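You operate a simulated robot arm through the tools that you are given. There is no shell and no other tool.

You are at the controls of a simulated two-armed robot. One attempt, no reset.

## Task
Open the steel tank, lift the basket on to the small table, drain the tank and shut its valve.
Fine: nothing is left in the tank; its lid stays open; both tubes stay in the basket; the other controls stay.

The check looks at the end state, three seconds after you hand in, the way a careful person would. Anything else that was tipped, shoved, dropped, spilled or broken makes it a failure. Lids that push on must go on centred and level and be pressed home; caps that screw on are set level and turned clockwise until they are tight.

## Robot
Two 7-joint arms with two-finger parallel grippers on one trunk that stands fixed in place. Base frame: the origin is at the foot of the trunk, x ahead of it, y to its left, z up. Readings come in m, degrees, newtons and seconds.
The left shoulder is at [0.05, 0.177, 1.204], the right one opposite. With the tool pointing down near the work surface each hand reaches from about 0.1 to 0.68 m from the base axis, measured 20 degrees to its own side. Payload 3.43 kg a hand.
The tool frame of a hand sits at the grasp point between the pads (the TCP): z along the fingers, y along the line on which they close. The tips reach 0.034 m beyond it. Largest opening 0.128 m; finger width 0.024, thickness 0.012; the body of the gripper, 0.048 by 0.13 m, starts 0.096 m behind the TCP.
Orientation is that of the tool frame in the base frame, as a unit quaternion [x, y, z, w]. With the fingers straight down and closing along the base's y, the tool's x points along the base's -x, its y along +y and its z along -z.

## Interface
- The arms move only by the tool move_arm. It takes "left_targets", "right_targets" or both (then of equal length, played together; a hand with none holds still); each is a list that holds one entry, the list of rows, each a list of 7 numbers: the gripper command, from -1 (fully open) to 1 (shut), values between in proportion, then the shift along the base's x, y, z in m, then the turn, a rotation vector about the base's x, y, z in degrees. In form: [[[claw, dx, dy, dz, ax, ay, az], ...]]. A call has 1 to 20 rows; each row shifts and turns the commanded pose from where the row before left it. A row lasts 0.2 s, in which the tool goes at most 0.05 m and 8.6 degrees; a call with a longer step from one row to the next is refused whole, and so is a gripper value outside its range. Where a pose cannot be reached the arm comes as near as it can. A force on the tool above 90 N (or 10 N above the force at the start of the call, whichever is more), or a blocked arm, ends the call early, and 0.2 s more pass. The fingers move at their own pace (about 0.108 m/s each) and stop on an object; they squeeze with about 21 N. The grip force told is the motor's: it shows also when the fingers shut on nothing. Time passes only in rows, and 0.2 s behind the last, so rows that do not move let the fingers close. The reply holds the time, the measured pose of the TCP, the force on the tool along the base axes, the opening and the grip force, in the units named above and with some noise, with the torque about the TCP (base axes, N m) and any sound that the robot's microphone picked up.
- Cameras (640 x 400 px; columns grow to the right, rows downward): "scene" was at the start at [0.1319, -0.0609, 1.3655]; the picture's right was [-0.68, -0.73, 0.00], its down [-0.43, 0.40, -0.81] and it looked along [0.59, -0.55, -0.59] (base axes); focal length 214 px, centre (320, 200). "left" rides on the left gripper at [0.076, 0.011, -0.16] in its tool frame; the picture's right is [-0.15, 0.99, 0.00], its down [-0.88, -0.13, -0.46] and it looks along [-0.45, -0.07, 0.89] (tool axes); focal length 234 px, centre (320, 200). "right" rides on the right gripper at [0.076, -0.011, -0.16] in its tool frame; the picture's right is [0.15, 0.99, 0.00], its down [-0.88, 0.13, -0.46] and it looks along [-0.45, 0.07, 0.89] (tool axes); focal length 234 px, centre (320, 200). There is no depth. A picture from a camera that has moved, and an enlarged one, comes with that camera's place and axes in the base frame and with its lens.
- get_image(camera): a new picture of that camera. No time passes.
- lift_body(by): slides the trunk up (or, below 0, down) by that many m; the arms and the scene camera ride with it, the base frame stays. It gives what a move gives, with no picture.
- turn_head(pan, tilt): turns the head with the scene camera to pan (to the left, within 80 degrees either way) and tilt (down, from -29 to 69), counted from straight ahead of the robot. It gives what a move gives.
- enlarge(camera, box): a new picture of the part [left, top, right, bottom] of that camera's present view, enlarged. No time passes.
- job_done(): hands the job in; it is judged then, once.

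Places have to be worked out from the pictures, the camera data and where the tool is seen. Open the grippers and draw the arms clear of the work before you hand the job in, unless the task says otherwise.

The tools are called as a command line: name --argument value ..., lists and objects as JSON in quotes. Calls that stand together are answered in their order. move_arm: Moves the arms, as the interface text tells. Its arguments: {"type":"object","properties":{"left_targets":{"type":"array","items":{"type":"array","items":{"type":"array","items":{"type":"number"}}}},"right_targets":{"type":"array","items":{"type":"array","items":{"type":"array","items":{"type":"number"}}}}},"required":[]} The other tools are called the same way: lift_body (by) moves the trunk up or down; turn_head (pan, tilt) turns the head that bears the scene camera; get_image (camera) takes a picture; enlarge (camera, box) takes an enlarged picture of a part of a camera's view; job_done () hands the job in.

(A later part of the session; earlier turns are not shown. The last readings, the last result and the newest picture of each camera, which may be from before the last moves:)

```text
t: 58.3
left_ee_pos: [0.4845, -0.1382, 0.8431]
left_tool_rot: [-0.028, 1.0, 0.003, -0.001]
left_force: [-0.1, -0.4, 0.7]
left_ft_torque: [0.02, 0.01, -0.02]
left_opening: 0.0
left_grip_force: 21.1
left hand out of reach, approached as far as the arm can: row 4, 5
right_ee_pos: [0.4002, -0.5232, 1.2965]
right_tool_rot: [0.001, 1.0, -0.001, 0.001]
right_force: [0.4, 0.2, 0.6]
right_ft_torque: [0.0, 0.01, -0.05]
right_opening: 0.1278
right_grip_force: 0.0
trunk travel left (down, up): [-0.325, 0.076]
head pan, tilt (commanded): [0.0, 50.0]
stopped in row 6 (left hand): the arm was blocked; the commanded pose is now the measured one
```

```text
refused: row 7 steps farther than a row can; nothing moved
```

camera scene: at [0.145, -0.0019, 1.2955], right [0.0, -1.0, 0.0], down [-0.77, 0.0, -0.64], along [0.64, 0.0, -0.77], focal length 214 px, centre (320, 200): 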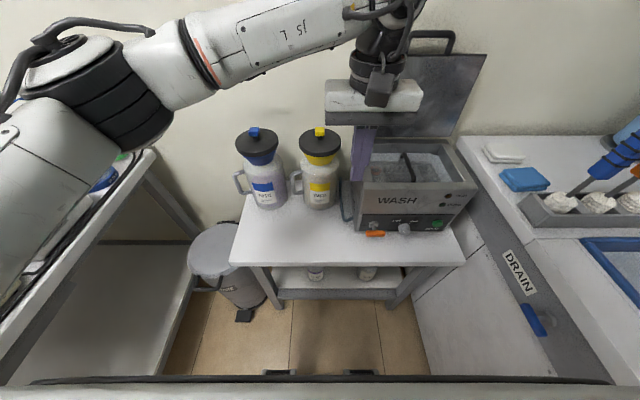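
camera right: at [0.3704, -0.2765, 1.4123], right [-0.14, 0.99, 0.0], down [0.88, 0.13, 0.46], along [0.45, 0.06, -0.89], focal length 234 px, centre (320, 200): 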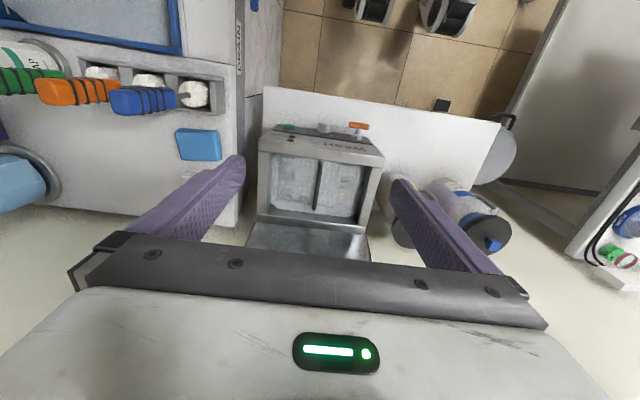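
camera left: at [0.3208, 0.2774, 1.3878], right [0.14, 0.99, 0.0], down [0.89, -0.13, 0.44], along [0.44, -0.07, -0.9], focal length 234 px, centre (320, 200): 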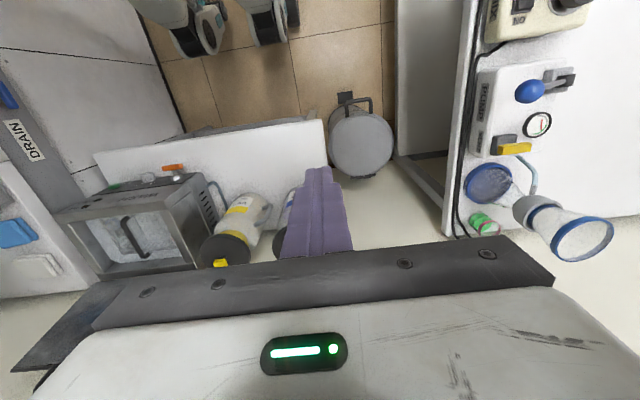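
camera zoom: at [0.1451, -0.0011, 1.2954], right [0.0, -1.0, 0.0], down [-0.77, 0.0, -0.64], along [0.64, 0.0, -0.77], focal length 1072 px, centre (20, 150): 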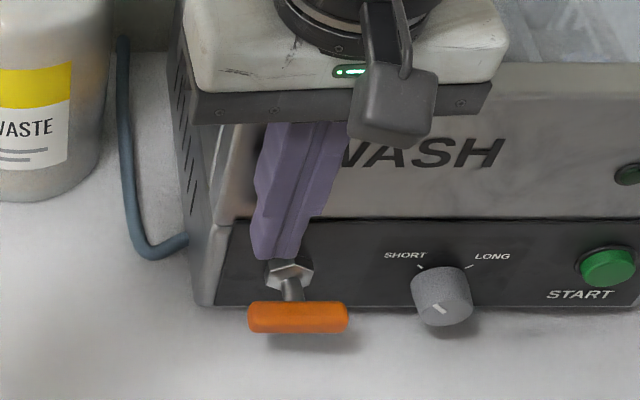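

move_arm --left_targets '[[[1, -0.01, 0.005, 0.03, 0, 0, 0], [1, -0.01, 0.01, 0.035, 0, 0, -1], [1, -0.005, 0.03, 0.035, 0, 0, -2], [1, 0, 0.04, 0.02, 0, 0, 0], [1, -0.005, 0.042, 0.02, 0, 0, 0], [1, -0.005, 0.042, 0.02, 0, 0, 0], [1, -0.01, 0.042, 0.02, 0, 0, 0], [1, -0.01, 0.042, 0.02, 0, 0, 0], [1, -0.01, 0.042, 0.02, 0, 0, 0], [1, -0.015, 0.042, 0.02, 0, 0, 0], [1, -0.015, 0.042, 0.02, 0, 0, 0], [1, -0.01, 0.042, 0.02, 0, 0, 0]]]'

```text
t: 60.9
left_ee_pos: [0.3764, 0.2813, 1.1207]
left_tool_rot: [0.002, 1.0, 0.002, 0.0]
left_force: [-0.5, -0.1, 0.1]
left_ft_torque: [0.01, 0.03, 0.05]
left_opening: 0.0001
left_grip_force: 21.0
right_ee_pos: [0.4004, -0.5231, 1.2947]
right_tool_rot: [0.002, 1.0, -0.001, 0.002]
right_force: [-0.2, 0.0, 0.5]
right_ft_torque: [0.01, -0.01, -0.02]
right_opening: 0.1281
right_grip_force: 0.0
trunk travel left (down, up): [-0.325, 0.076]
head pan, tilt (commanded): [0.0, 50.0]
```

Left hand parked. Now the right hand, fingers closed, moves in tool-down toward a spot above the T-handle's right end.

move_arm --right_targets '[[[1, 0.004, 0.034, -0.03, 0, 0, 0], [1, 0.004, 0.034, -0.03, 0, 0, 0], [1, 0.004, 0.034, -0.03, 0, 0, 0], [1, 0.004, 0.034, -0.03, 0, 0, 0], [1, 0.004, 0.034, -0.03, 0, 0, 0], [1, 0.004, 0.034, -0.03, 0, 0, 0], [1, 0.004, 0.034, -0.03, 0, 0, 0], [1, 0.004, 0.034, -0.03, 0, 0, 0]]]'

turn_head --pan -15 --tilt 45

get_image --camera "scene"

```text
t: 62.7
left_ee_pos: [0.3774, 0.2813, 1.1215]
left_tool_rot: [0.002, 1.0, 0.001, 0.0]
left_force: [0.0, 0.7, 0.3]
left_ft_torque: [-0.01, 0.01, -0.01]
left_opening: 0.0
left_grip_force: 20.8
right_ee_pos: [0.432, -0.2508, 1.0563]
right_tool_rot: [0.001, 1.0, 0.0, 0.002]
right_force: [0.2, 0.3, 0.1]
right_ft_torque: [0.02, -0.01, 0.0]
right_opening: 0.0
right_grip_force: 21.3
trunk travel left (down, up): [-0.325, 0.076]
head pan, tilt (commanded): [0.0, 50.0]
```

```text
t: 63.4
left_ee_pos: [0.3779, 0.2806, 1.121]
left_tool_rot: [0.002, 1.0, 0.002, 0.0]
left_force: [0.0, -0.4, -1.2]
left_ft_torque: [-0.03, 0.01, 0.0]
left_opening: 0.0002
left_grip_force: 20.6
right_ee_pos: [0.4317, -0.252, 1.055]
right_tool_rot: [0.001, 1.0, -0.001, 0.003]
right_force: [0.5, -0.5, 0.6]
right_ft_torque: [0.0, -0.01, 0.01]
right_opening: 0.0
right_grip_force: 21.2
trunk travel left (down, up): [-0.325, 0.076]
head pan, tilt (commanded): [-15.0, 45.0]
```

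```text
taken
camera scene: at [0.1465, -0.0222, 1.3024], right [-0.26, -0.97, 0.0], down [-0.68, 0.18, -0.71], along [0.68, -0.18, -0.71], focal length 214 px, centre (320, 200)
```

scene: 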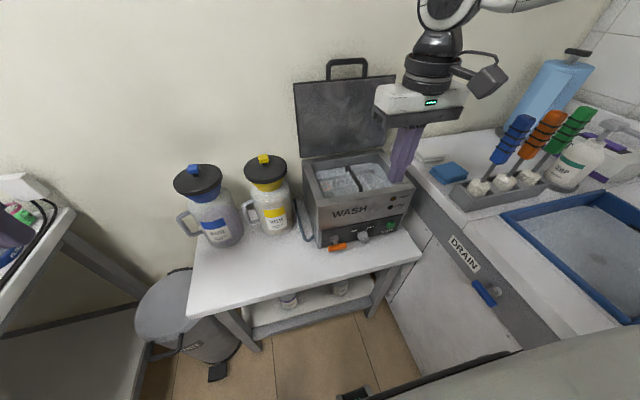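

Clear. I continue down to hover above the right end of the T-handle.

move_arm --right_targets '[[[1, 0.004, 0.009, -0.028, 0, 0, 0], [1, 0.004, 0.009, -0.028, 0, 0, 0], [1, 0.004, 0.009, -0.028, 0, 0, 0], [1, 0.004, 0.009, -0.028, 0, 0, 0], [1, 0.004, 0.009, -0.028, 0, 0, 0], [1, 0.004, 0.009, -0.028, 0, 0, 0], [1, 0.004, 0.008, -0.027, 0, 0, 0], [1, 0, 0, 0, 0, 0, 0]]]'

enlarge --camera "scene" --box '[300, 180, 420, 280]'

enlarge --camera "right" --box '[220, 60, 420, 200]'

```text
t: 65.2
left_ee_pos: [0.378, 0.2804, 1.1205]
left_tool_rot: [0.001, 1.0, 0.002, -0.001]
left_force: [0.1, -0.1, 0.5]
left_ft_torque: [-0.01, 0.0, 0.0]
left_opening: 0.0
left_grip_force: 21.1
right_ee_pos: [0.4586, -0.1918, 0.8592]
right_tool_rot: [0.001, 1.0, 0.0, 0.003]
right_force: [0.3, 0.0, -0.1]
right_ft_torque: [-0.01, 0.01, 0.01]
right_opening: 0.0001
right_grip_force: 21.0
right hand out of reach, approached as far as the arm can: row 7
trunk travel left (down, up): [-0.325, 0.076]
head pan, tilt (commanded): [-15.0, 45.0]
```

```text
4.00 times, centred on (360, 230) of scene
camera zoom: at [0.1465, -0.0223, 1.3024], right [-0.26, -0.97, 0.0], down [-0.68, 0.18, -0.71], along [0.68, -0.18, -0.71], focal length 858 px, centre (160, 80)
```

zoom: 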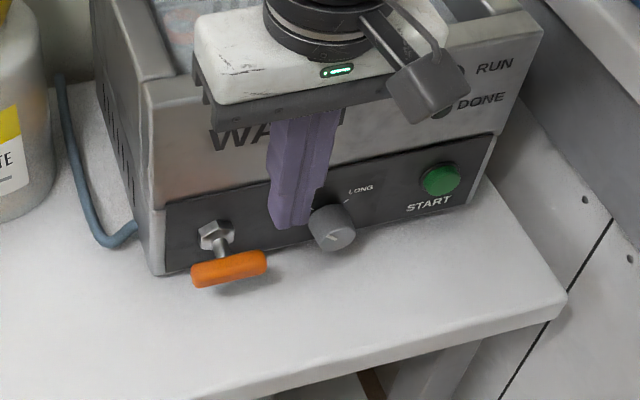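

```text
2.86 times, centred on (320, 130) of right
camera zoom: at [0.3804, -0.2046, 1.0177], right [-0.15, 0.99, 0.0], down [0.88, 0.13, 0.46], along [0.46, 0.07, -0.89], focal length 669 px, centre (320, 400)
```

zoom: 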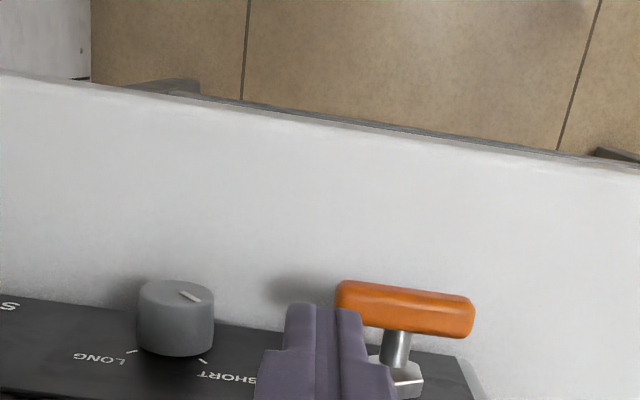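

The finger is just beyond the right end; I shift 4 mm left and press down gently on that end.

move_arm --right_targets '[[[1, 0.002, 0.004, -0.01, 0, 0, 0], [1, 0, 0, -0.015, 0, 0, 0], [1, 0, 0, -0.015, 0, 0, 0], [1, 0, 0, -0.008, 0, 0, 0], [1, 0, 0, -0.006, 0, 0, 0]]]'

enlarge --camera "scene" --box '[300, 180, 420, 280]'

enlarge --camera "right" --box '[220, 60, 420, 200]'

```text
t: 66.4
left_ee_pos: [0.3777, 0.2808, 1.121]
left_tool_rot: [0.002, 1.0, 0.002, 0.0]
left_force: [0.5, 0.0, 0.8]
left_ft_torque: [-0.01, 0.01, 0.0]
left_opening: 0.0
left_grip_force: 21.2
right_ee_pos: [0.4426, -0.2097, 0.8266]
right_tool_rot: [0.0, 1.0, 0.001, 0.002]
right_force: [0.1, 0.5, 0.0]
right_ft_torque: [0.03, -0.02, 0.01]
right_opening: 0.0
right_grip_force: 20.9
right hand out of reach, approached as far as the arm can: row 1, 2, 3, 4, 5
trunk travel left (down, up): [-0.325, 0.076]
head pan, tilt (commanded): [-15.0, 45.0]
```

```text
4.00 times, centred on (360, 230) of scene
camera zoom: at [0.1465, -0.0224, 1.3024], right [-0.26, -0.97, 0.0], down [-0.68, 0.18, -0.71], along [0.68, -0.18, -0.71], focal length 858 px, centre (160, 80)
```

zoom: 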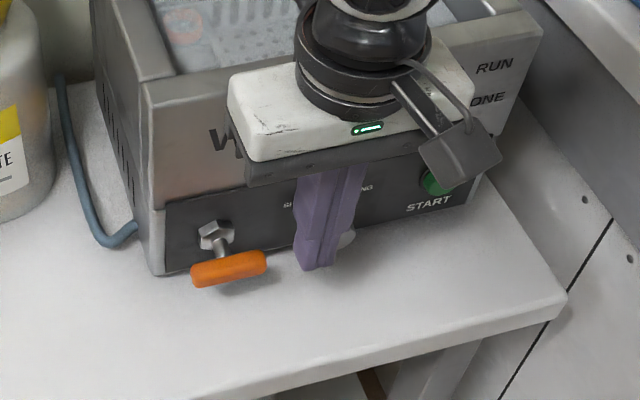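

```text
2.86 times, centred on (320, 130) of right
camera zoom: at [0.3644, -0.2205, 0.9852], right [-0.15, 0.99, 0.0], down [0.88, 0.13, 0.46], along [0.46, 0.07, -0.89], focal length 669 px, centre (320, 400)
```

zoom: 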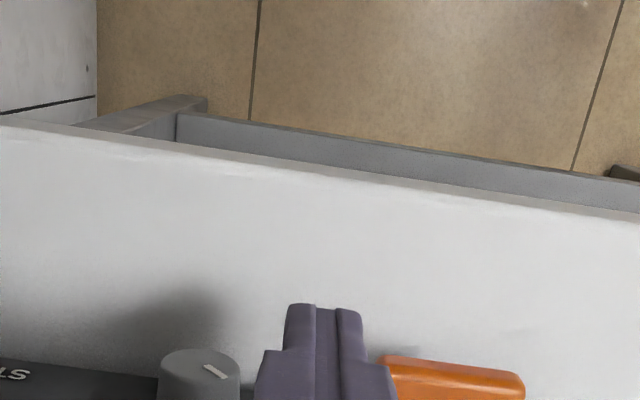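

The right arm is limited at this low height relative to the shoulder. I raise both hands 10 cm and lower the trunk 15 cm to get a better arm posture.

move_arm --left_targets '[[[1, 0, 0, 0.03, 0, 0, 0], [1, 0, 0, 0.03, 0, 0, 0], [1, 0, 0, 0.03, 0, 0, 0], [1, 0, 0, 0.03, 0, 0, 0]]]' --right_targets '[[[1, -0.005, 0, 0.03, 0, 0, 0], [1, -0.005, 0, 0.03, 0, 0, 0], [1, 0, 0, 0.03, 0, 0, 0], [1, 0, 0, 0.03, 0, 0, 0]]]'

lift_body --by -0.15

get_image --camera "scene"

```text
t: 67.4
left_ee_pos: [0.3772, 0.2775, 1.2434]
left_tool_rot: [0.002, 1.0, 0.001, 0.0]
left_force: [0.2, 0.0, 0.4]
left_ft_torque: [0.01, -0.02, -0.03]
left_opening: 0.0002
left_grip_force: 21.0
right_ee_pos: [0.4321, -0.2087, 0.9493]
right_tool_rot: [0.001, 1.0, 0.0, 0.002]
right_force: [-0.5, 0.1, -0.3]
right_ft_torque: [0.02, -0.03, 0.0]
right_opening: 0.0
right_grip_force: 20.8
trunk travel left (down, up): [-0.325, 0.076]
head pan, tilt (commanded): [-15.0, 45.0]
```

```text
t: 69.2
left_ee_pos: [0.3774, 0.2786, 1.0922]
left_tool_rot: [0.002, 1.0, 0.002, 0.0]
left_force: [0.5, 0.1, -0.7]
left_ft_torque: [0.0, -0.01, 0.0]
left_opening: 0.0001
left_grip_force: 21.3
right_ee_pos: [0.4325, -0.2078, 0.7997]
right_tool_rot: [0.001, 1.0, -0.001, 0.002]
right_force: [0.5, 0.4, -0.7]
right_ft_torque: [-0.01, 0.03, 0.01]
right_opening: 0.0003
right_grip_force: 20.9
trunk travel left (down, up): [-0.175, 0.226]
head pan, tilt (commanded): [-15.0, 45.0]
```

```text
taken
camera scene: at [0.1463, -0.0224, 1.1525], right [-0.26, -0.97, 0.0], down [-0.68, 0.18, -0.71], along [0.68, -0.18, -0.71], focal length 214 px, centre (320, 200)
```

scene: 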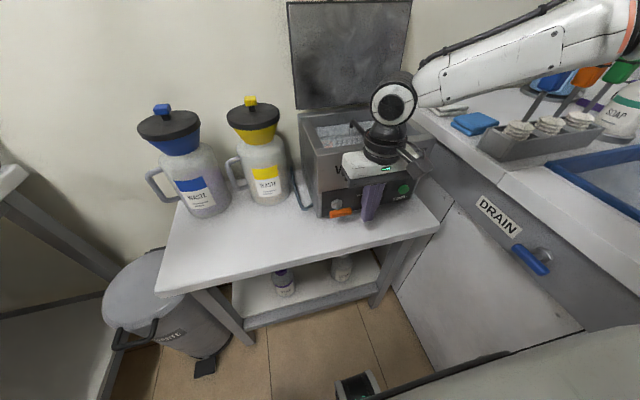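

Now the right hand has a better posture. I raise it to z≈0.85, align it above the T-handle's right end (x 0.461, y −0.187).

move_arm --right_targets '[[[1, 0, 0, 0.025, 0, 0, 0], [1, 0, 0.005, 0.025, 0, 0, 0], [1, 0.015, 0.008, 0, 0, 0, 0], [1, 0.014, 0.008, 0, 0, 0, 0], [1, 0, 0, 0, 0, 0, 0]]]'

enlarge --camera "right" --box '[220, 60, 420, 200]'

```text
t: 70.4
left_ee_pos: [0.378, 0.2783, 1.0925]
left_tool_rot: [0.002, 1.0, 0.002, 0.0]
left_force: [-0.5, -0.2, 0.5]
left_ft_torque: [-0.04, -0.01, 0.04]
left_opening: 0.0001
left_grip_force: 21.4
right_ee_pos: [0.4627, -0.1889, 0.8491]
right_tool_rot: [0.0, 1.0, -0.001, 0.002]
right_force: [0.6, 0.2, -0.3]
right_ft_torque: [-0.02, 0.0, 0.0]
right_opening: 0.0
right_grip_force: 20.9
trunk travel left (down, up): [-0.175, 0.226]
head pan, tilt (commanded): [-15.0, 45.0]
```

```text
2.86 times, centred on (320, 130) of right
camera zoom: at [0.3845, -0.2002, 1.0083], right [-0.15, 0.99, 0.0], down [0.88, 0.13, 0.46], along [0.45, 0.06, -0.89], focal length 669 px, centre (320, 400)
```

zoom: 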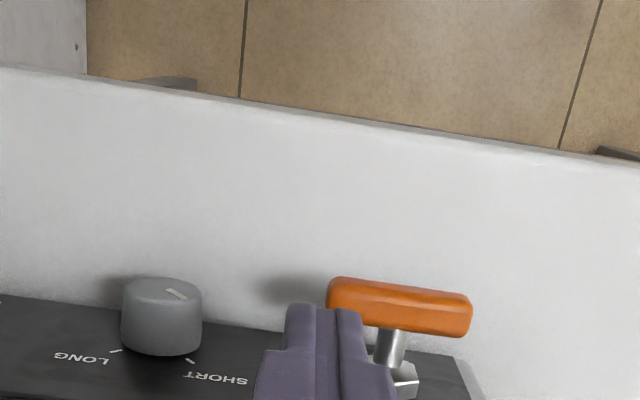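

Aligned. I press the right end down in small steps.

move_arm --right_targets '[[[1, 0, 0, -0.02, 0, 0, 0], [1, 0, 0, -0.014, 0, 0, 0], [1, 0, 0, -0.008, 0, 0, 0], [1, 0, 0, -0.006, 0, 0, 0], [1, 0, 0, 0, 0, 0, 0]]]'

enlarge --camera "right" --box '[220, 60, 420, 200]'

enlarge --camera "scene" --box '[300, 150, 420, 250]'

```text
t: 71.6
left_ee_pos: [0.3751, 0.279, 1.0944]
left_tool_rot: [0.003, 1.0, 0.002, 0.002]
left_force: [-0.6, 0.0, -0.9]
left_ft_torque: [0.0, 0.02, -0.02]
left_opening: 0.0
left_grip_force: 21.2
right_ee_pos: [0.4634, -0.1878, 0.808]
right_tool_rot: [0.002, 1.0, 0.0, 0.013]
right_force: [1.6, -14.8, 52.0]
right_ft_torque: [0.53, -1.99, -0.58]
right_opening: 0.0
right_grip_force: 20.4
trunk travel left (down, up): [-0.175, 0.226]
head pan, tilt (commanded): [-15.0, 45.0]
```

```text
2.86 times, centred on (320, 130) of right
camera zoom: at [0.3822, -0.1998, 0.9657], right [-0.14, 0.99, 0.0], down [0.87, 0.13, 0.48], along [0.47, 0.07, -0.88], focal length 669 px, centre (320, 400)
```

zoom: 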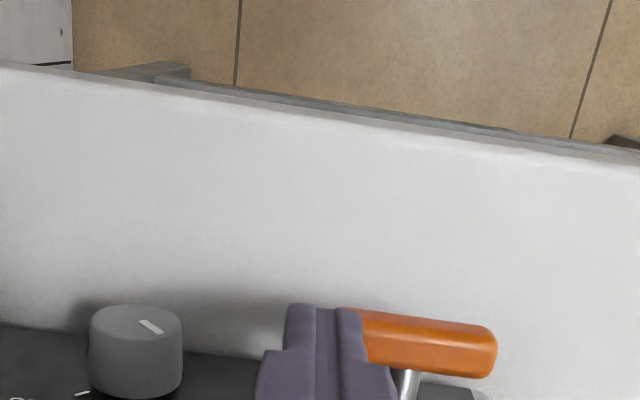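

```text
4.00 times, centred on (360, 200) of scene
camera zoom: at [0.1428, -0.022, 1.1536], right [-0.26, -0.97, 0.0], down [-0.68, 0.18, -0.71], along [0.69, -0.18, -0.7], focal length 858 px, centre (160, 200)
```

zoom: 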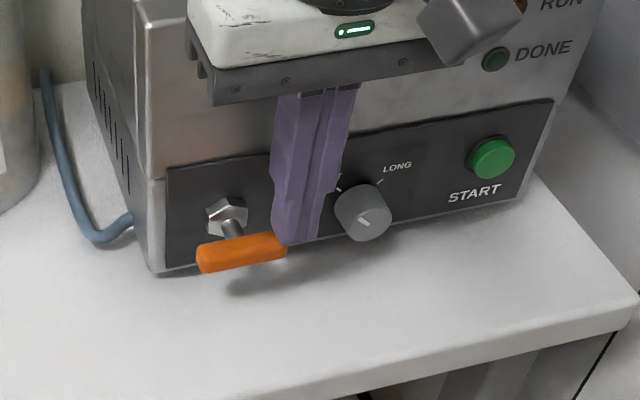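

The force is 52 N with a sideways component; I zoom in hard to see whether the T-handle has started turning.

enlarge --camera "scene" --box '[340, 190, 400, 225]'

```text
10.67 times, centred on (370, 208) of scene
camera zoom: at [0.1428, -0.022, 1.1536], right [-0.26, -0.97, 0.0], down [-0.68, 0.18, -0.71], along [0.69, -0.18, -0.7], focal length 2288 px, centre (-213, 120)
```

zoom: 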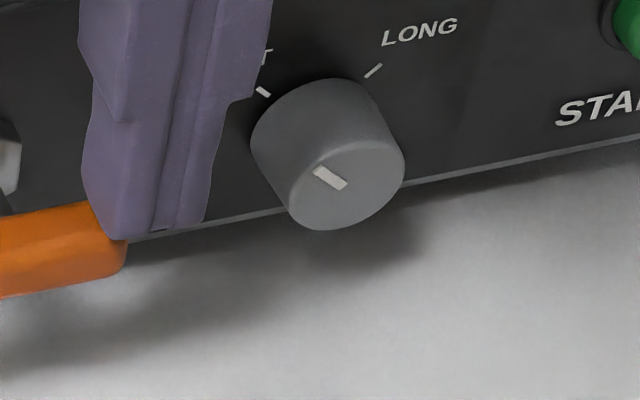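

enlarge --camera "scene" --box '[325, 185, 385, 225]'

```text
10.00 times, centred on (355, 205) of scene
camera zoom: at [0.1428, -0.022, 1.1536], right [-0.26, -0.97, 0.0], down [-0.68, 0.18, -0.71], along [0.69, -0.18, -0.7], focal length 2145 px, centre (-30, 150)
```

zoom: 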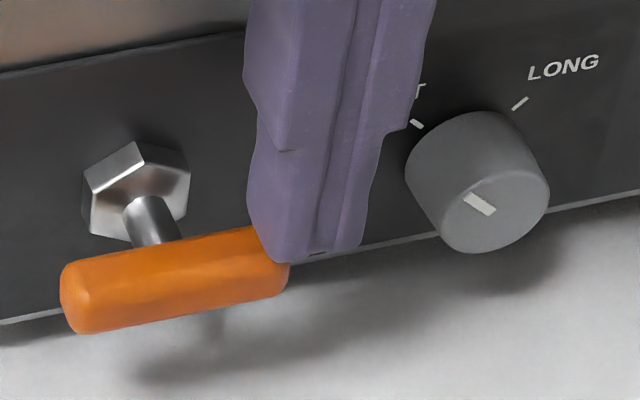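

The measured torques (contact ~4 cm ahead of the TCP) tell me the gripper's palm was resting on the tank's front rim, not the finger on the T-handle. I lift, tilt the hand 15° so the palm leans away from the tank, and re-align.

move_arm --right_targets '[[[1, -0.002, 0, 0.025, 0, 0, 0], [1, -0.003, 0, 0.025, 0, 0, 0], [1, -0.003, 0, 0, 0, -8, 0], [1, -0.003, 0, 0, 0, -7, 0], [1, 0, 0, 0, 0, 0, 0]]]'

enlarge --camera "right" --box '[220, 60, 420, 200]'

enlarge --camera "scene" --box '[300, 130, 420, 230]'

```text
t: 72.8
left_ee_pos: [0.3776, 0.2778, 1.0933]
left_tool_rot: [0.002, 1.0, 0.002, 0.0]
left_force: [-1.0, 0.5, -0.4]
left_ft_torque: [0.03, 0.02, -0.03]
left_opening: 0.0001
left_grip_force: 21.0
right_ee_pos: [0.4506, -0.1897, 0.8512]
right_tool_rot: [0.001, 0.991, -0.001, 0.133]
right_force: [-0.4, 0.0, 0.1]
right_ft_torque: [-0.01, -0.01, 0.01]
right_opening: 0.0002
right_grip_force: 21.3
trunk travel left (down, up): [-0.175, 0.226]
head pan, tilt (commanded): [-15.0, 45.0]
```

```text
2.86 times, centred on (320, 130) of right
camera zoom: at [0.3335, -0.201, 0.9848], right [-0.14, 0.99, -0.04], down [0.73, 0.13, 0.67], along [0.67, 0.07, -0.74], focal length 669 px, centre (320, 400)
```

zoom: 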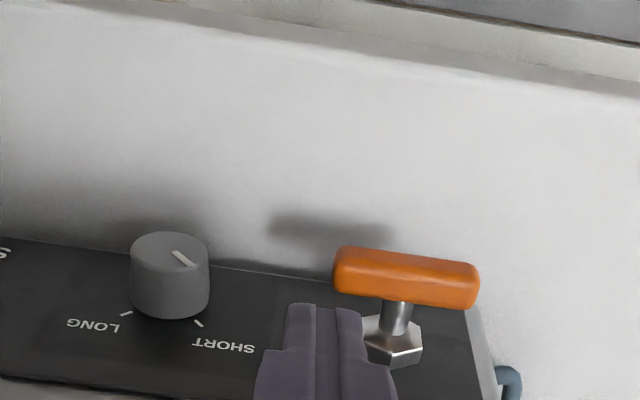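

```text
4.00 times, centred on (360, 180) of scene
camera zoom: at [0.1464, -0.0223, 1.1524], right [-0.26, -0.97, 0.0], down [-0.68, 0.18, -0.71], along [0.68, -0.18, -0.71], focal length 858 px, centre (160, 280)
```

zoom: 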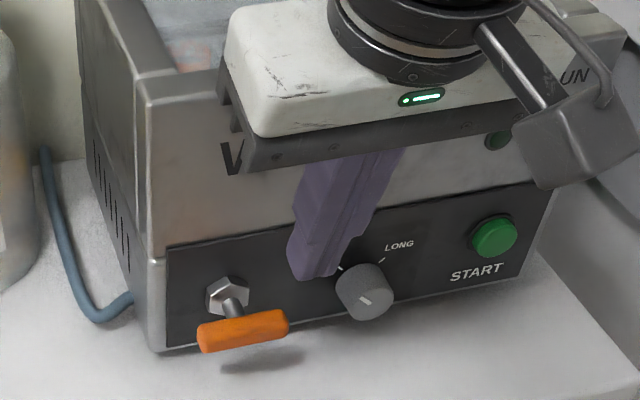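

Tilted 15° and clear of the rim. I press the right end down again in small steps.

move_arm --right_targets '[[[1, 0, 0.003, -0.02, 0, 0, 0], [1, 0, 0, -0.012, 0, 0, 0], [1, 0, 0, -0.008, 0, 0, 0], [1, 0, 0, -0.006, 0, 0, 0], [1, 0, 0, 0, 0, 0, 0]]]'

enlarge --camera "right" --box '[220, 60, 420, 200]'

enlarge --camera "scene" --box '[325, 170, 405, 225]'

```text
t: 74.0
left_ee_pos: [0.3774, 0.278, 1.0921]
left_tool_rot: [0.002, 1.0, 0.003, -0.001]
left_force: [-0.1, 0.0, 0.5]
left_ft_torque: [-0.01, -0.01, -0.02]
left_opening: 0.0
left_grip_force: 21.0
right_ee_pos: [0.4498, -0.1872, 0.8067]
right_tool_rot: [0.001, 0.991, -0.001, 0.133]
right_force: [-0.4, 0.4, 0.3]
right_ft_torque: [-0.02, 0.03, -0.04]
right_opening: 0.0
right_grip_force: 21.2
trunk travel left (down, up): [-0.175, 0.226]
head pan, tilt (commanded): [-15.0, 45.0]
```

```text
2.86 times, centred on (320, 130) of right
camera zoom: at [0.3329, -0.1978, 0.9395], right [-0.14, 0.99, -0.04], down [0.73, 0.13, 0.67], along [0.67, 0.06, -0.74], focal length 669 px, centre (320, 400)
```

zoom: 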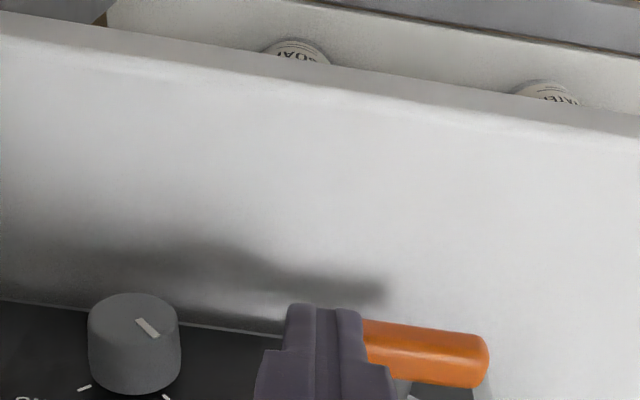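

```text
7.27 times, centred on (365, 198) of scene
camera zoom: at [0.1465, -0.0224, 1.1524], right [-0.26, -0.97, 0.0], down [-0.68, 0.18, -0.71], along [0.68, -0.18, -0.71], focal length 1560 px, centre (-7, 218)
```

zoom: 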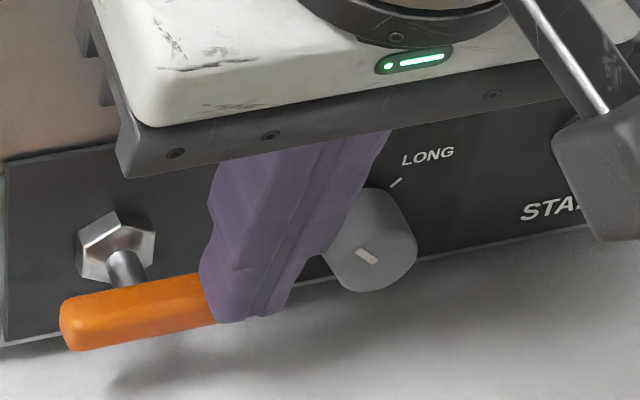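

No resistance yet with the tip at the bar's top. I continue down another 2.4 cm in small steps.

move_arm --right_targets '[[[1, 0, 0, -0.008, 0, 0, 0], [1, 0, 0, -0.008, 0, 0, 0], [1, 0, 0, 0, 0, 0, 0]]]'

enlarge --camera "scene" --box '[325, 170, 405, 225]'

enlarge --camera "right" --box '[240, 100, 420, 226]'

```text
t: 74.6
left_ee_pos: [0.3721, 0.2782, 1.095]
left_tool_rot: [0.001, 1.0, 0.002, 0.003]
left_force: [0.1, -0.2, 0.1]
left_ft_torque: [-0.01, -0.04, -0.01]
left_opening: 0.0
left_grip_force: 20.8
right_ee_pos: [0.4486, -0.1866, 0.8053]
right_tool_rot: [0.004, 0.99, -0.004, 0.143]
right_force: [-34.7, -12.1, 50.7]
right_ft_torque: [-0.05, 0.62, -0.15]
right_opening: 0.0001
right_grip_force: 21.0
trunk travel left (down, up): [-0.175, 0.226]
head pan, tilt (commanded): [-15.0, 45.0]
stopped in row 3 (right hand): the force on the tool passed its limit at 96 N (the readings are from after the stop); the commanded pose is now the measured one
```

```text
7.27 times, centred on (365, 198) of scene
camera zoom: at [0.1405, -0.0216, 1.1539], right [-0.26, -0.97, 0.0], down [-0.68, 0.18, -0.71], along [0.69, -0.18, -0.7], focal length 1560 px, centre (-7, 218)
```

zoom: 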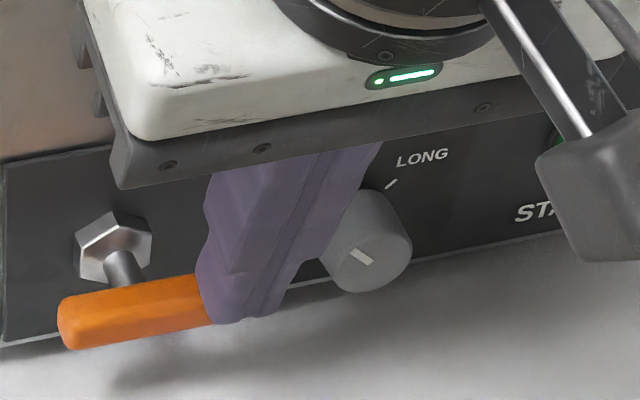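

```text
3.17 times, centred on (330, 163) of right
camera zoom: at [0.3294, -0.1961, 0.9358], right [-0.13, 0.99, -0.05], down [0.72, 0.13, 0.69], along [0.69, 0.06, -0.73], focal length 743 px, centre (288, 318)
```

zoom: 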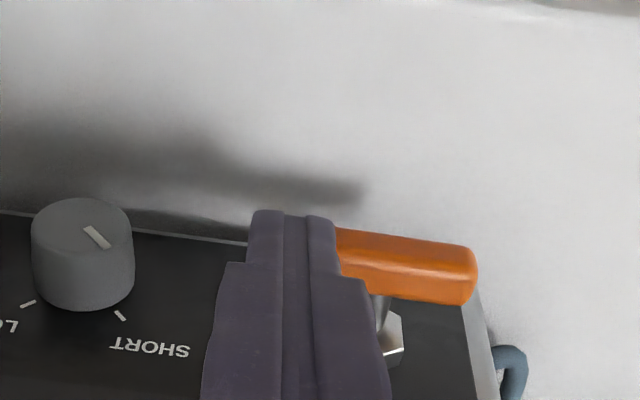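

This time the contact was truly on the T-handle's right end and it is blocked (closed stop) in that direction; so it must turn the other way. I lift and move over to the left end.

move_arm --right_targets '[[[1, 0, 0, 0.02, 0, 0, 0], [1, 0.002, 0, 0.025, 0, 0, 0], [1, 0, 0.02, 0, 0, 0, 0], [1, 0, 0.02, 0, 0, 0, 0], [1, 0, 0.017, 0, 0, 0, 0], [1, 0, 0, 0, 0, 0, 0]]]'

enlarge --camera "right" --box '[220, 60, 420, 200]'

enlarge --camera "scene" --box '[310, 150, 410, 225]'

```text
t: 76.0
left_ee_pos: [0.3779, 0.2778, 1.093]
left_tool_rot: [0.002, 1.0, 0.003, 0.0]
left_force: [0.4, -0.4, 0.7]
left_ft_torque: [0.02, 0.03, -0.02]
left_opening: 0.0002
left_grip_force: 21.4
right_ee_pos: [0.4564, -0.1301, 0.844]
right_tool_rot: [0.003, 0.99, -0.002, 0.141]
right_force: [0.1, 0.1, -0.1]
right_ft_torque: [-0.01, 0.01, 0.0]
right_opening: 0.0002
right_grip_force: 20.8
trunk travel left (down, up): [-0.175, 0.226]
head pan, tilt (commanded): [-15.0, 45.0]
```

```text
2.86 times, centred on (320, 130) of right
camera zoom: at [0.3372, -0.1397, 0.9759], right [-0.13, 0.99, -0.04], down [0.72, 0.13, 0.68], along [0.68, 0.06, -0.73], focal length 669 px, centre (320, 400)
```

zoom: 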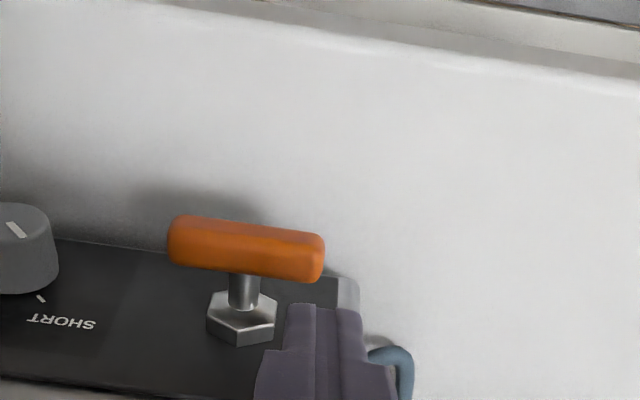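

```text
5.33 times, centred on (360, 188) of scene
camera zoom: at [0.1465, -0.0223, 1.1524], right [-0.26, -0.97, 0.0], down [-0.68, 0.18, -0.71], along [0.68, -0.18, -0.71], focal length 1144 px, centre (107, 267)
```

zoom: 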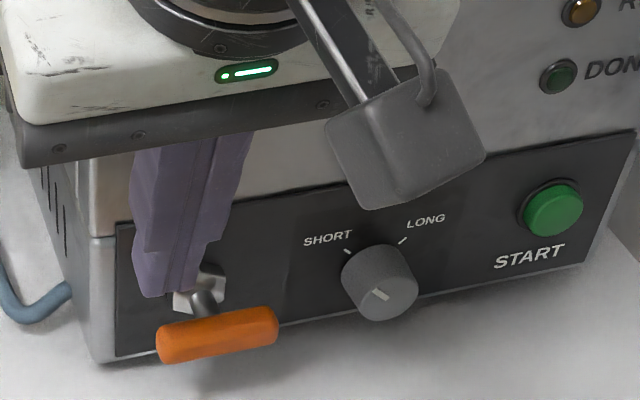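

Finger is over the left end with the palm clear. I press down slowly.

move_arm --right_targets '[[[1, -0.005, 0, -0.015, 0, 0, 0], [1, 0, 0, -0.01, 0, 0, 0], [1, 0, 0, -0.008, 0, 0, 0], [1, 0, 0, -0.008, 0, 0, 0], [1, 0, 0, 0, 0, 0, 0]]]'

enlarge --camera "right" --box '[220, 60, 420, 200]'

enlarge --camera "scene" --box '[310, 150, 410, 225]'

```text
t: 77.2
left_ee_pos: [0.378, 0.2783, 1.0926]
left_tool_rot: [0.002, 1.0, 0.002, 0.001]
left_force: [0.1, 0.2, -0.2]
left_ft_torque: [-0.02, 0.02, 0.03]
left_opening: 0.0
left_grip_force: 21.0
right_ee_pos: [0.4504, -0.1294, 0.8034]
right_tool_rot: [0.002, 0.99, -0.002, 0.14]
right_force: [-1.6, 2.8, 2.4]
right_ft_torque: [0.06, 0.04, -0.01]
right_opening: 0.0
right_grip_force: 21.3
trunk travel left (down, up): [-0.175, 0.226]
head pan, tilt (commanded): [-15.0, 45.0]
```

```text
2.86 times, centred on (320, 130) of right
camera zoom: at [0.3319, -0.1402, 0.935], right [-0.14, 0.99, -0.04], down [0.72, 0.13, 0.68], along [0.68, 0.06, -0.73], focal length 669 px, centre (320, 400)
```

zoom: 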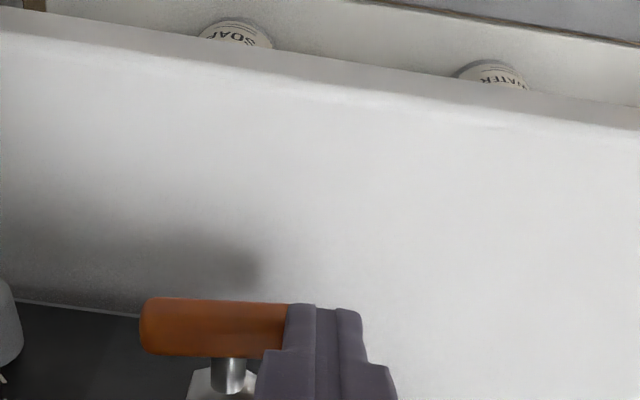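

```text
5.33 times, centred on (360, 188) of scene
camera zoom: at [0.1462, -0.0221, 1.1525], right [-0.26, -0.97, 0.0], down [-0.68, 0.18, -0.71], along [0.68, -0.18, -0.71], focal length 1144 px, centre (107, 267)
```

zoom: 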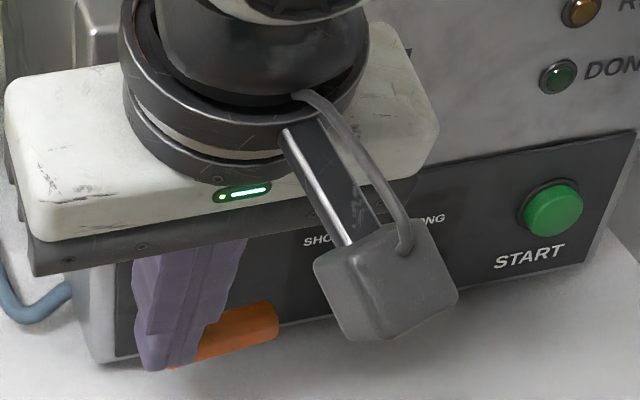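

It is turning now with only a few newtons. I continue down and then push to the right to bring the T-handle to vertical.

move_arm --right_targets '[[[1, 0, 0, -0.008, 0, 0, 0], [1, 0, 0, -0.008, 0, 0, 0], [1, 0, -0.003, -0.004, 0, 0, 0], [1, 0, -0.004, -0.002, 0, 0, 0], [1, 0, -0.003, 0, 0, 0, 0], [1, 0, 0, 0, 0, 0, 0]]]'

enlarge --camera "right" --box '[220, 60, 420, 200]'

enlarge --camera "scene" --box '[310, 150, 410, 225]'

```text
t: 78.6
left_ee_pos: [0.3783, 0.2785, 1.0922]
left_tool_rot: [0.002, 1.0, 0.002, 0.0]
left_force: [-0.4, 0.6, -0.2]
left_ft_torque: [0.01, 0.02, 0.0]
left_opening: 0.0001
left_grip_force: 20.9
right_ee_pos: [0.4496, -0.1366, 0.7801]
right_tool_rot: [0.001, 0.99, 0.0, 0.139]
right_force: [-1.1, 19.0, -6.5]
right_ft_torque: [0.41, 0.1, 0.17]
right_opening: 0.0
right_grip_force: 20.7
trunk travel left (down, up): [-0.175, 0.226]
head pan, tilt (commanded): [-15.0, 45.0]
```

```text
2.86 times, centred on (320, 130) of right
camera zoom: at [0.3312, -0.149, 0.9122], right [-0.14, 0.99, -0.04], down [0.72, 0.13, 0.68], along [0.68, 0.06, -0.73], focal length 669 px, centre (320, 400)
```

zoom: 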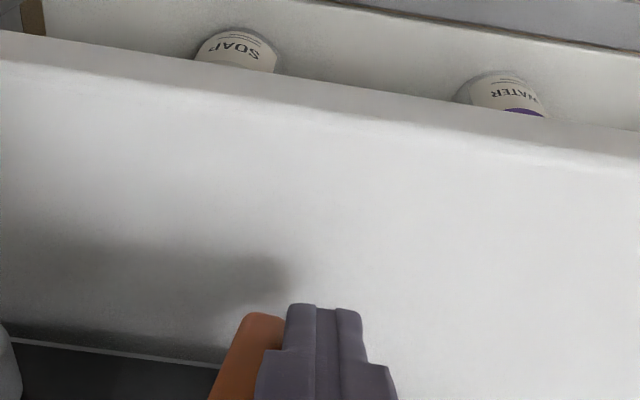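

```text
5.33 times, centred on (360, 188) of scene
camera zoom: at [0.1467, -0.0212, 1.1523], right [-0.26, -0.97, 0.0], down [-0.68, 0.18, -0.71], along [0.68, -0.18, -0.71], focal length 1144 px, centre (107, 267)
```

zoom: 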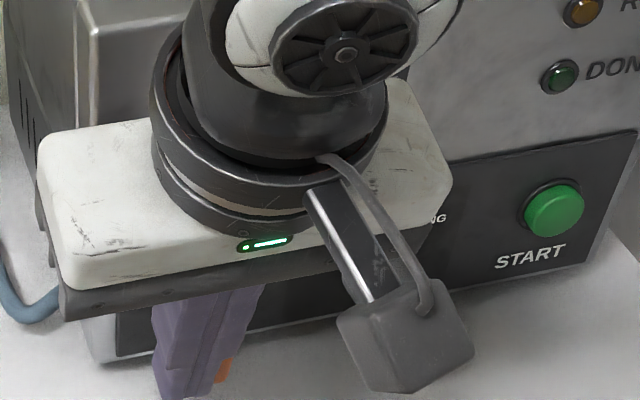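

The T-handle is now nearly vertical and resisting with 19 N. I push a few mm more to be sure it is fully open.

move_arm --right_targets '[[[1, 0, -0.003, 0, 0, 0, 0], [1, 0, -0.002, 0, 0, 0, 0], [1, 0, 0, 0, 0, 0, 0]]]'

enlarge --camera "right" --box '[220, 100, 420, 240]'

```text
t: 79.4
left_ee_pos: [0.3774, 0.2811, 1.0922]
left_tool_rot: [0.002, 1.0, 0.001, -0.001]
left_force: [0.8, 0.0, 0.2]
left_ft_torque: [-0.02, -0.02, -0.01]
left_opening: 0.0
left_grip_force: 20.7
right_ee_pos: [0.4492, -0.1398, 0.7813]
right_tool_rot: [0.001, 0.99, 0.004, 0.14]
right_force: [-6.6, 34.8, -10.1]
right_ft_torque: [0.72, 0.23, 0.39]
right_opening: 0.0
right_grip_force: 20.9
trunk travel left (down, up): [-0.175, 0.226]
head pan, tilt (commanded): [-15.0, 45.0]
```

```text
2.86 times, centred on (320, 170) of right
camera zoom: at [0.3314, -0.1529, 0.9127], right [-0.14, 0.99, -0.03], down [0.72, 0.13, 0.68], along [0.68, 0.07, -0.73], focal length 669 px, centre (320, 286)
```

zoom: 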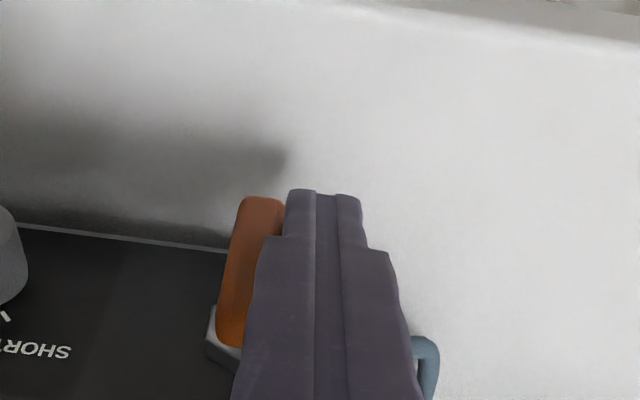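

Force rises at the stop: the valve is open (handle vertical). I back off to the left and then up, and look at the water level.

move_arm --right_targets '[[[1, 0, 0.012, 0, 0, 0, 0], [1, -0.005, 0.012, 0, 0, 0, 0], [1, -0.01, 0.005, 0.03, 0, 0, 0], [1, -0.005, 0, 0.04, 0, 0, 0], [1, 0, 0, 0.04, 0, 0, 0], [1, 0, -0.02, 0.04, 0, 0, 0], [1, 0, -0.03, 0.035, 0, 0, 0], [1, 0, -0.04, 0.02, 0, 0, 0]]]'

get_image --camera "scene"

enlarge --camera "scene" --box '[280, 80, 440, 230]'

```text
t: 81.2
left_ee_pos: [0.3775, 0.2775, 1.0927]
left_tool_rot: [0.001, 1.0, 0.003, 0.0]
left_force: [0.8, -0.2, -0.2]
left_ft_torque: [0.0, 0.01, -0.01]
left_opening: 0.0002
left_grip_force: 21.0
right_ee_pos: [0.4316, -0.2056, 0.9856]
right_tool_rot: [0.002, 0.99, -0.003, 0.139]
right_force: [-0.1, -0.8, 0.9]
right_ft_torque: [-0.02, -0.01, 0.01]
right_opening: 0.0
right_grip_force: 20.9
trunk travel left (down, up): [-0.175, 0.226]
head pan, tilt (commanded): [-15.0, 45.0]
```

```text
taken
camera scene: at [0.1464, -0.0225, 1.1524], right [-0.26, -0.97, 0.0], down [-0.68, 0.18, -0.71], along [0.68, -0.18, -0.71], focal length 214 px, centre (320, 200)
```

scene: 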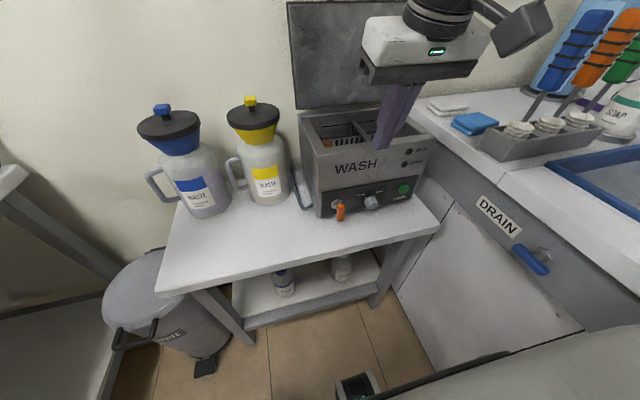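

```text
2.67 times, centred on (360, 155) of scene
camera zoom: at [0.1464, -0.0225, 1.1524], right [-0.26, -0.97, 0.0], down [-0.68, 0.18, -0.71], along [0.68, -0.18, -0.71], focal length 572 px, centre (213, 320)
```

zoom: 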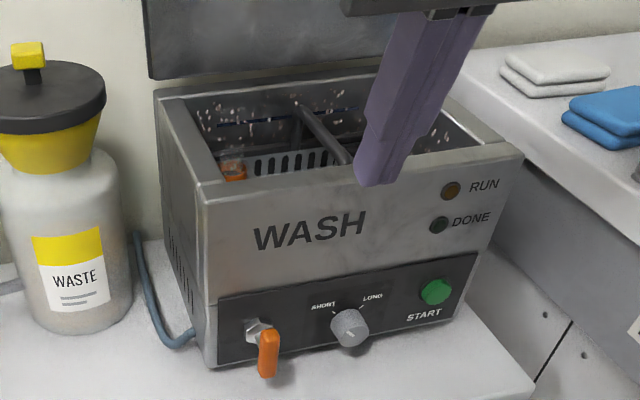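

The valve handle is vertical and the water is draining; the basket, an orange-capped tube and droplets are visible. I bring the right hand back to tool-down and up for a view into the tank.

move_arm --right_targets '[[[-1, 0, -0.01, 0.035, 0, 8, 0], [-1, 0, -0.01, 0.035, 0, 8, 0], [-1, 0, -0.01, 0.035, 0, 0, 0], [-1, 0, -0.01, 0.03, 0, 0, 0], [-1, 0, 0, 0.03, 0, 0, 0], [-1, 0, 0, 0, 0, 0, 0]]]'

get_image --camera "right"

enlarge --camera "right" --box '[240, 120, 400, 260]'

enlarge --camera "scene" --box '[280, 80, 440, 230]'

```text
t: 82.6
left_ee_pos: [0.3768, 0.2778, 1.0935]
left_tool_rot: [0.003, 1.0, 0.003, 0.0]
left_force: [-0.1, 0.2, 0.0]
left_ft_torque: [0.01, -0.03, 0.02]
left_opening: 0.0
left_grip_force: 21.3
right_ee_pos: [0.4182, -0.2517, 1.1339]
right_tool_rot: [0.002, 1.0, -0.002, 0.002]
right_force: [-1.1, -1.2, -0.5]
right_ft_torque: [0.0, -0.03, -0.03]
right_opening: 0.1283
right_grip_force: 0.2
right hand out of reach, approached as far as the arm can: row 5
trunk travel left (down, up): [-0.175, 0.226]
head pan, tilt (commanded): [-15.0, 45.0]
```

```text
taken
camera right: at [0.3406, -0.2628, 1.2933], right [-0.14, 0.99, 0.0], down [0.88, 0.13, 0.46], along [0.45, 0.06, -0.89], focal length 234 px, centre (320, 200)
```

right: 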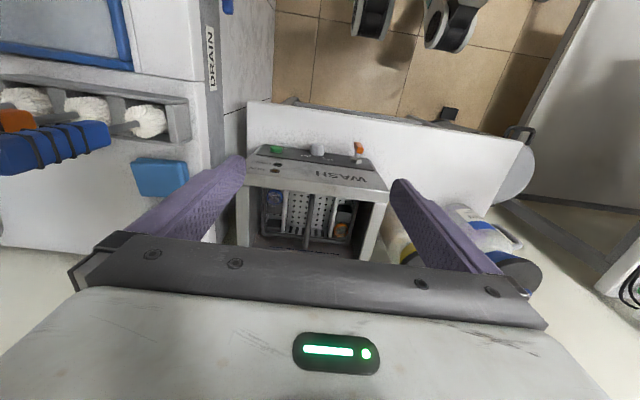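

```text
2.86 times, centred on (320, 190) of right
camera zoom: at [0.3406, -0.2628, 1.2933], right [-0.14, 0.99, 0.0], down [0.88, 0.13, 0.46], along [0.45, 0.06, -0.89], focal length 669 px, centre (320, 229)
```

zoom: 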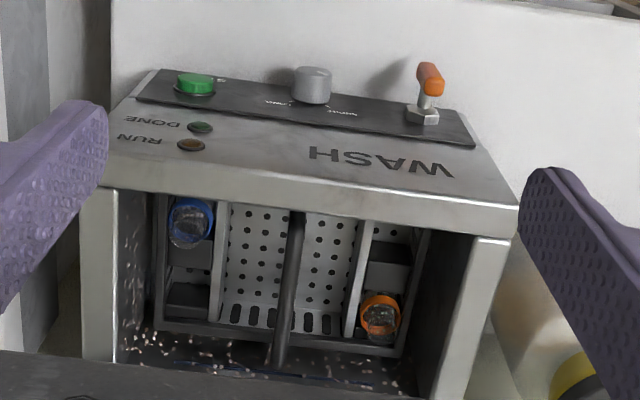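

```text
2.67 times, centred on (360, 155) of scene
camera zoom: at [0.1463, -0.0224, 1.1524], right [-0.26, -0.97, 0.0], down [-0.68, 0.18, -0.71], along [0.68, -0.18, -0.71], focal length 572 px, centre (213, 320)
```

zoom: 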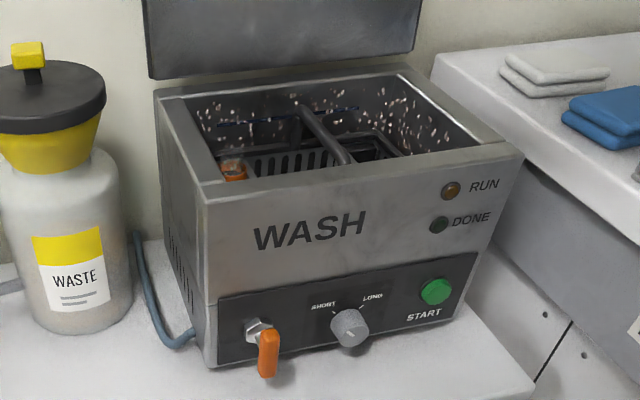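

The tank is nearly empty; the basket holds a blue-ringed tube (front right) and an orange-ringed tube (back left), with the handle bar at y≈−0.248, z≈0.90, centre x≈0.599. I move the right hand above the handle with the fingers ~5 cm open.

move_arm --right_targets '[[[0.22, 0.036, 0.001, -0.02, 0, 0, 0], [0.22, 0.036, 0.001, -0.02, 0, 0, 0], [0.22, 0.036, 0.001, -0.02, 0, 0, 0], [0.22, 0.036, 0.001, -0.02, 0, 0, 0], [0.22, 0.036, 0, -0.02, 0, 0, 0], [0.22, 0, 0, 0, 0, 0, 0]]]'

get_image --camera "right"

enlarge --camera "scene" --box '[280, 60, 440, 230]'

```text
t: 84.0
left_ee_pos: [0.3775, 0.2781, 1.0929]
left_tool_rot: [0.001, 1.0, 0.002, 0.0]
left_force: [0.4, 0.8, 0.0]
left_ft_torque: [-0.02, 0.01, 0.0]
left_opening: 0.0
left_grip_force: 20.8
right_ee_pos: [0.5384, -0.2787, 1.0114]
right_tool_rot: [0.004, 1.0, -0.002, 0.001]
right_force: [0.7, -0.8, -0.4]
right_ft_torque: [0.04, -0.05, 0.02]
right_opening: 0.0501
right_grip_force: 0.1
right hand out of reach, approached as far as the arm can: row 1, 2, 3, 4, 5
trunk travel left (down, up): [-0.175, 0.226]
head pan, tilt (commanded): [-15.0, 45.0]
```

```text
taken
camera right: at [0.4622, -0.289, 1.1702], right [-0.14, 0.99, 0.0], down [0.88, 0.12, 0.46], along [0.45, 0.06, -0.89], focal length 234 px, centre (320, 200)
```

right: 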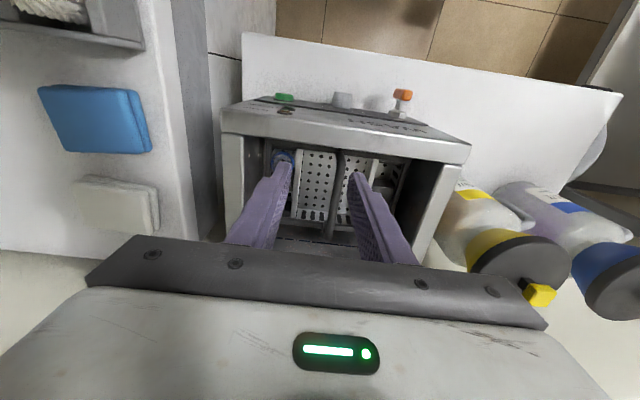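

```text
2.35 times, centred on (360, 145) of scene
camera zoom: at [0.1466, -0.0224, 1.1524], right [-0.26, -0.97, 0.0], down [-0.68, 0.18, -0.71], along [0.68, -0.18, -0.71], focal length 505 px, centre (226, 329)
```

zoom: 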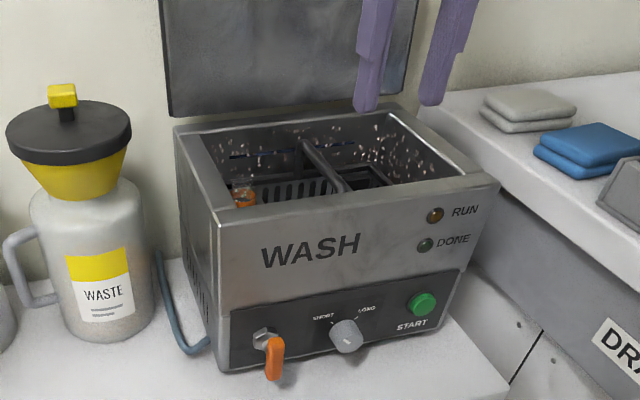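

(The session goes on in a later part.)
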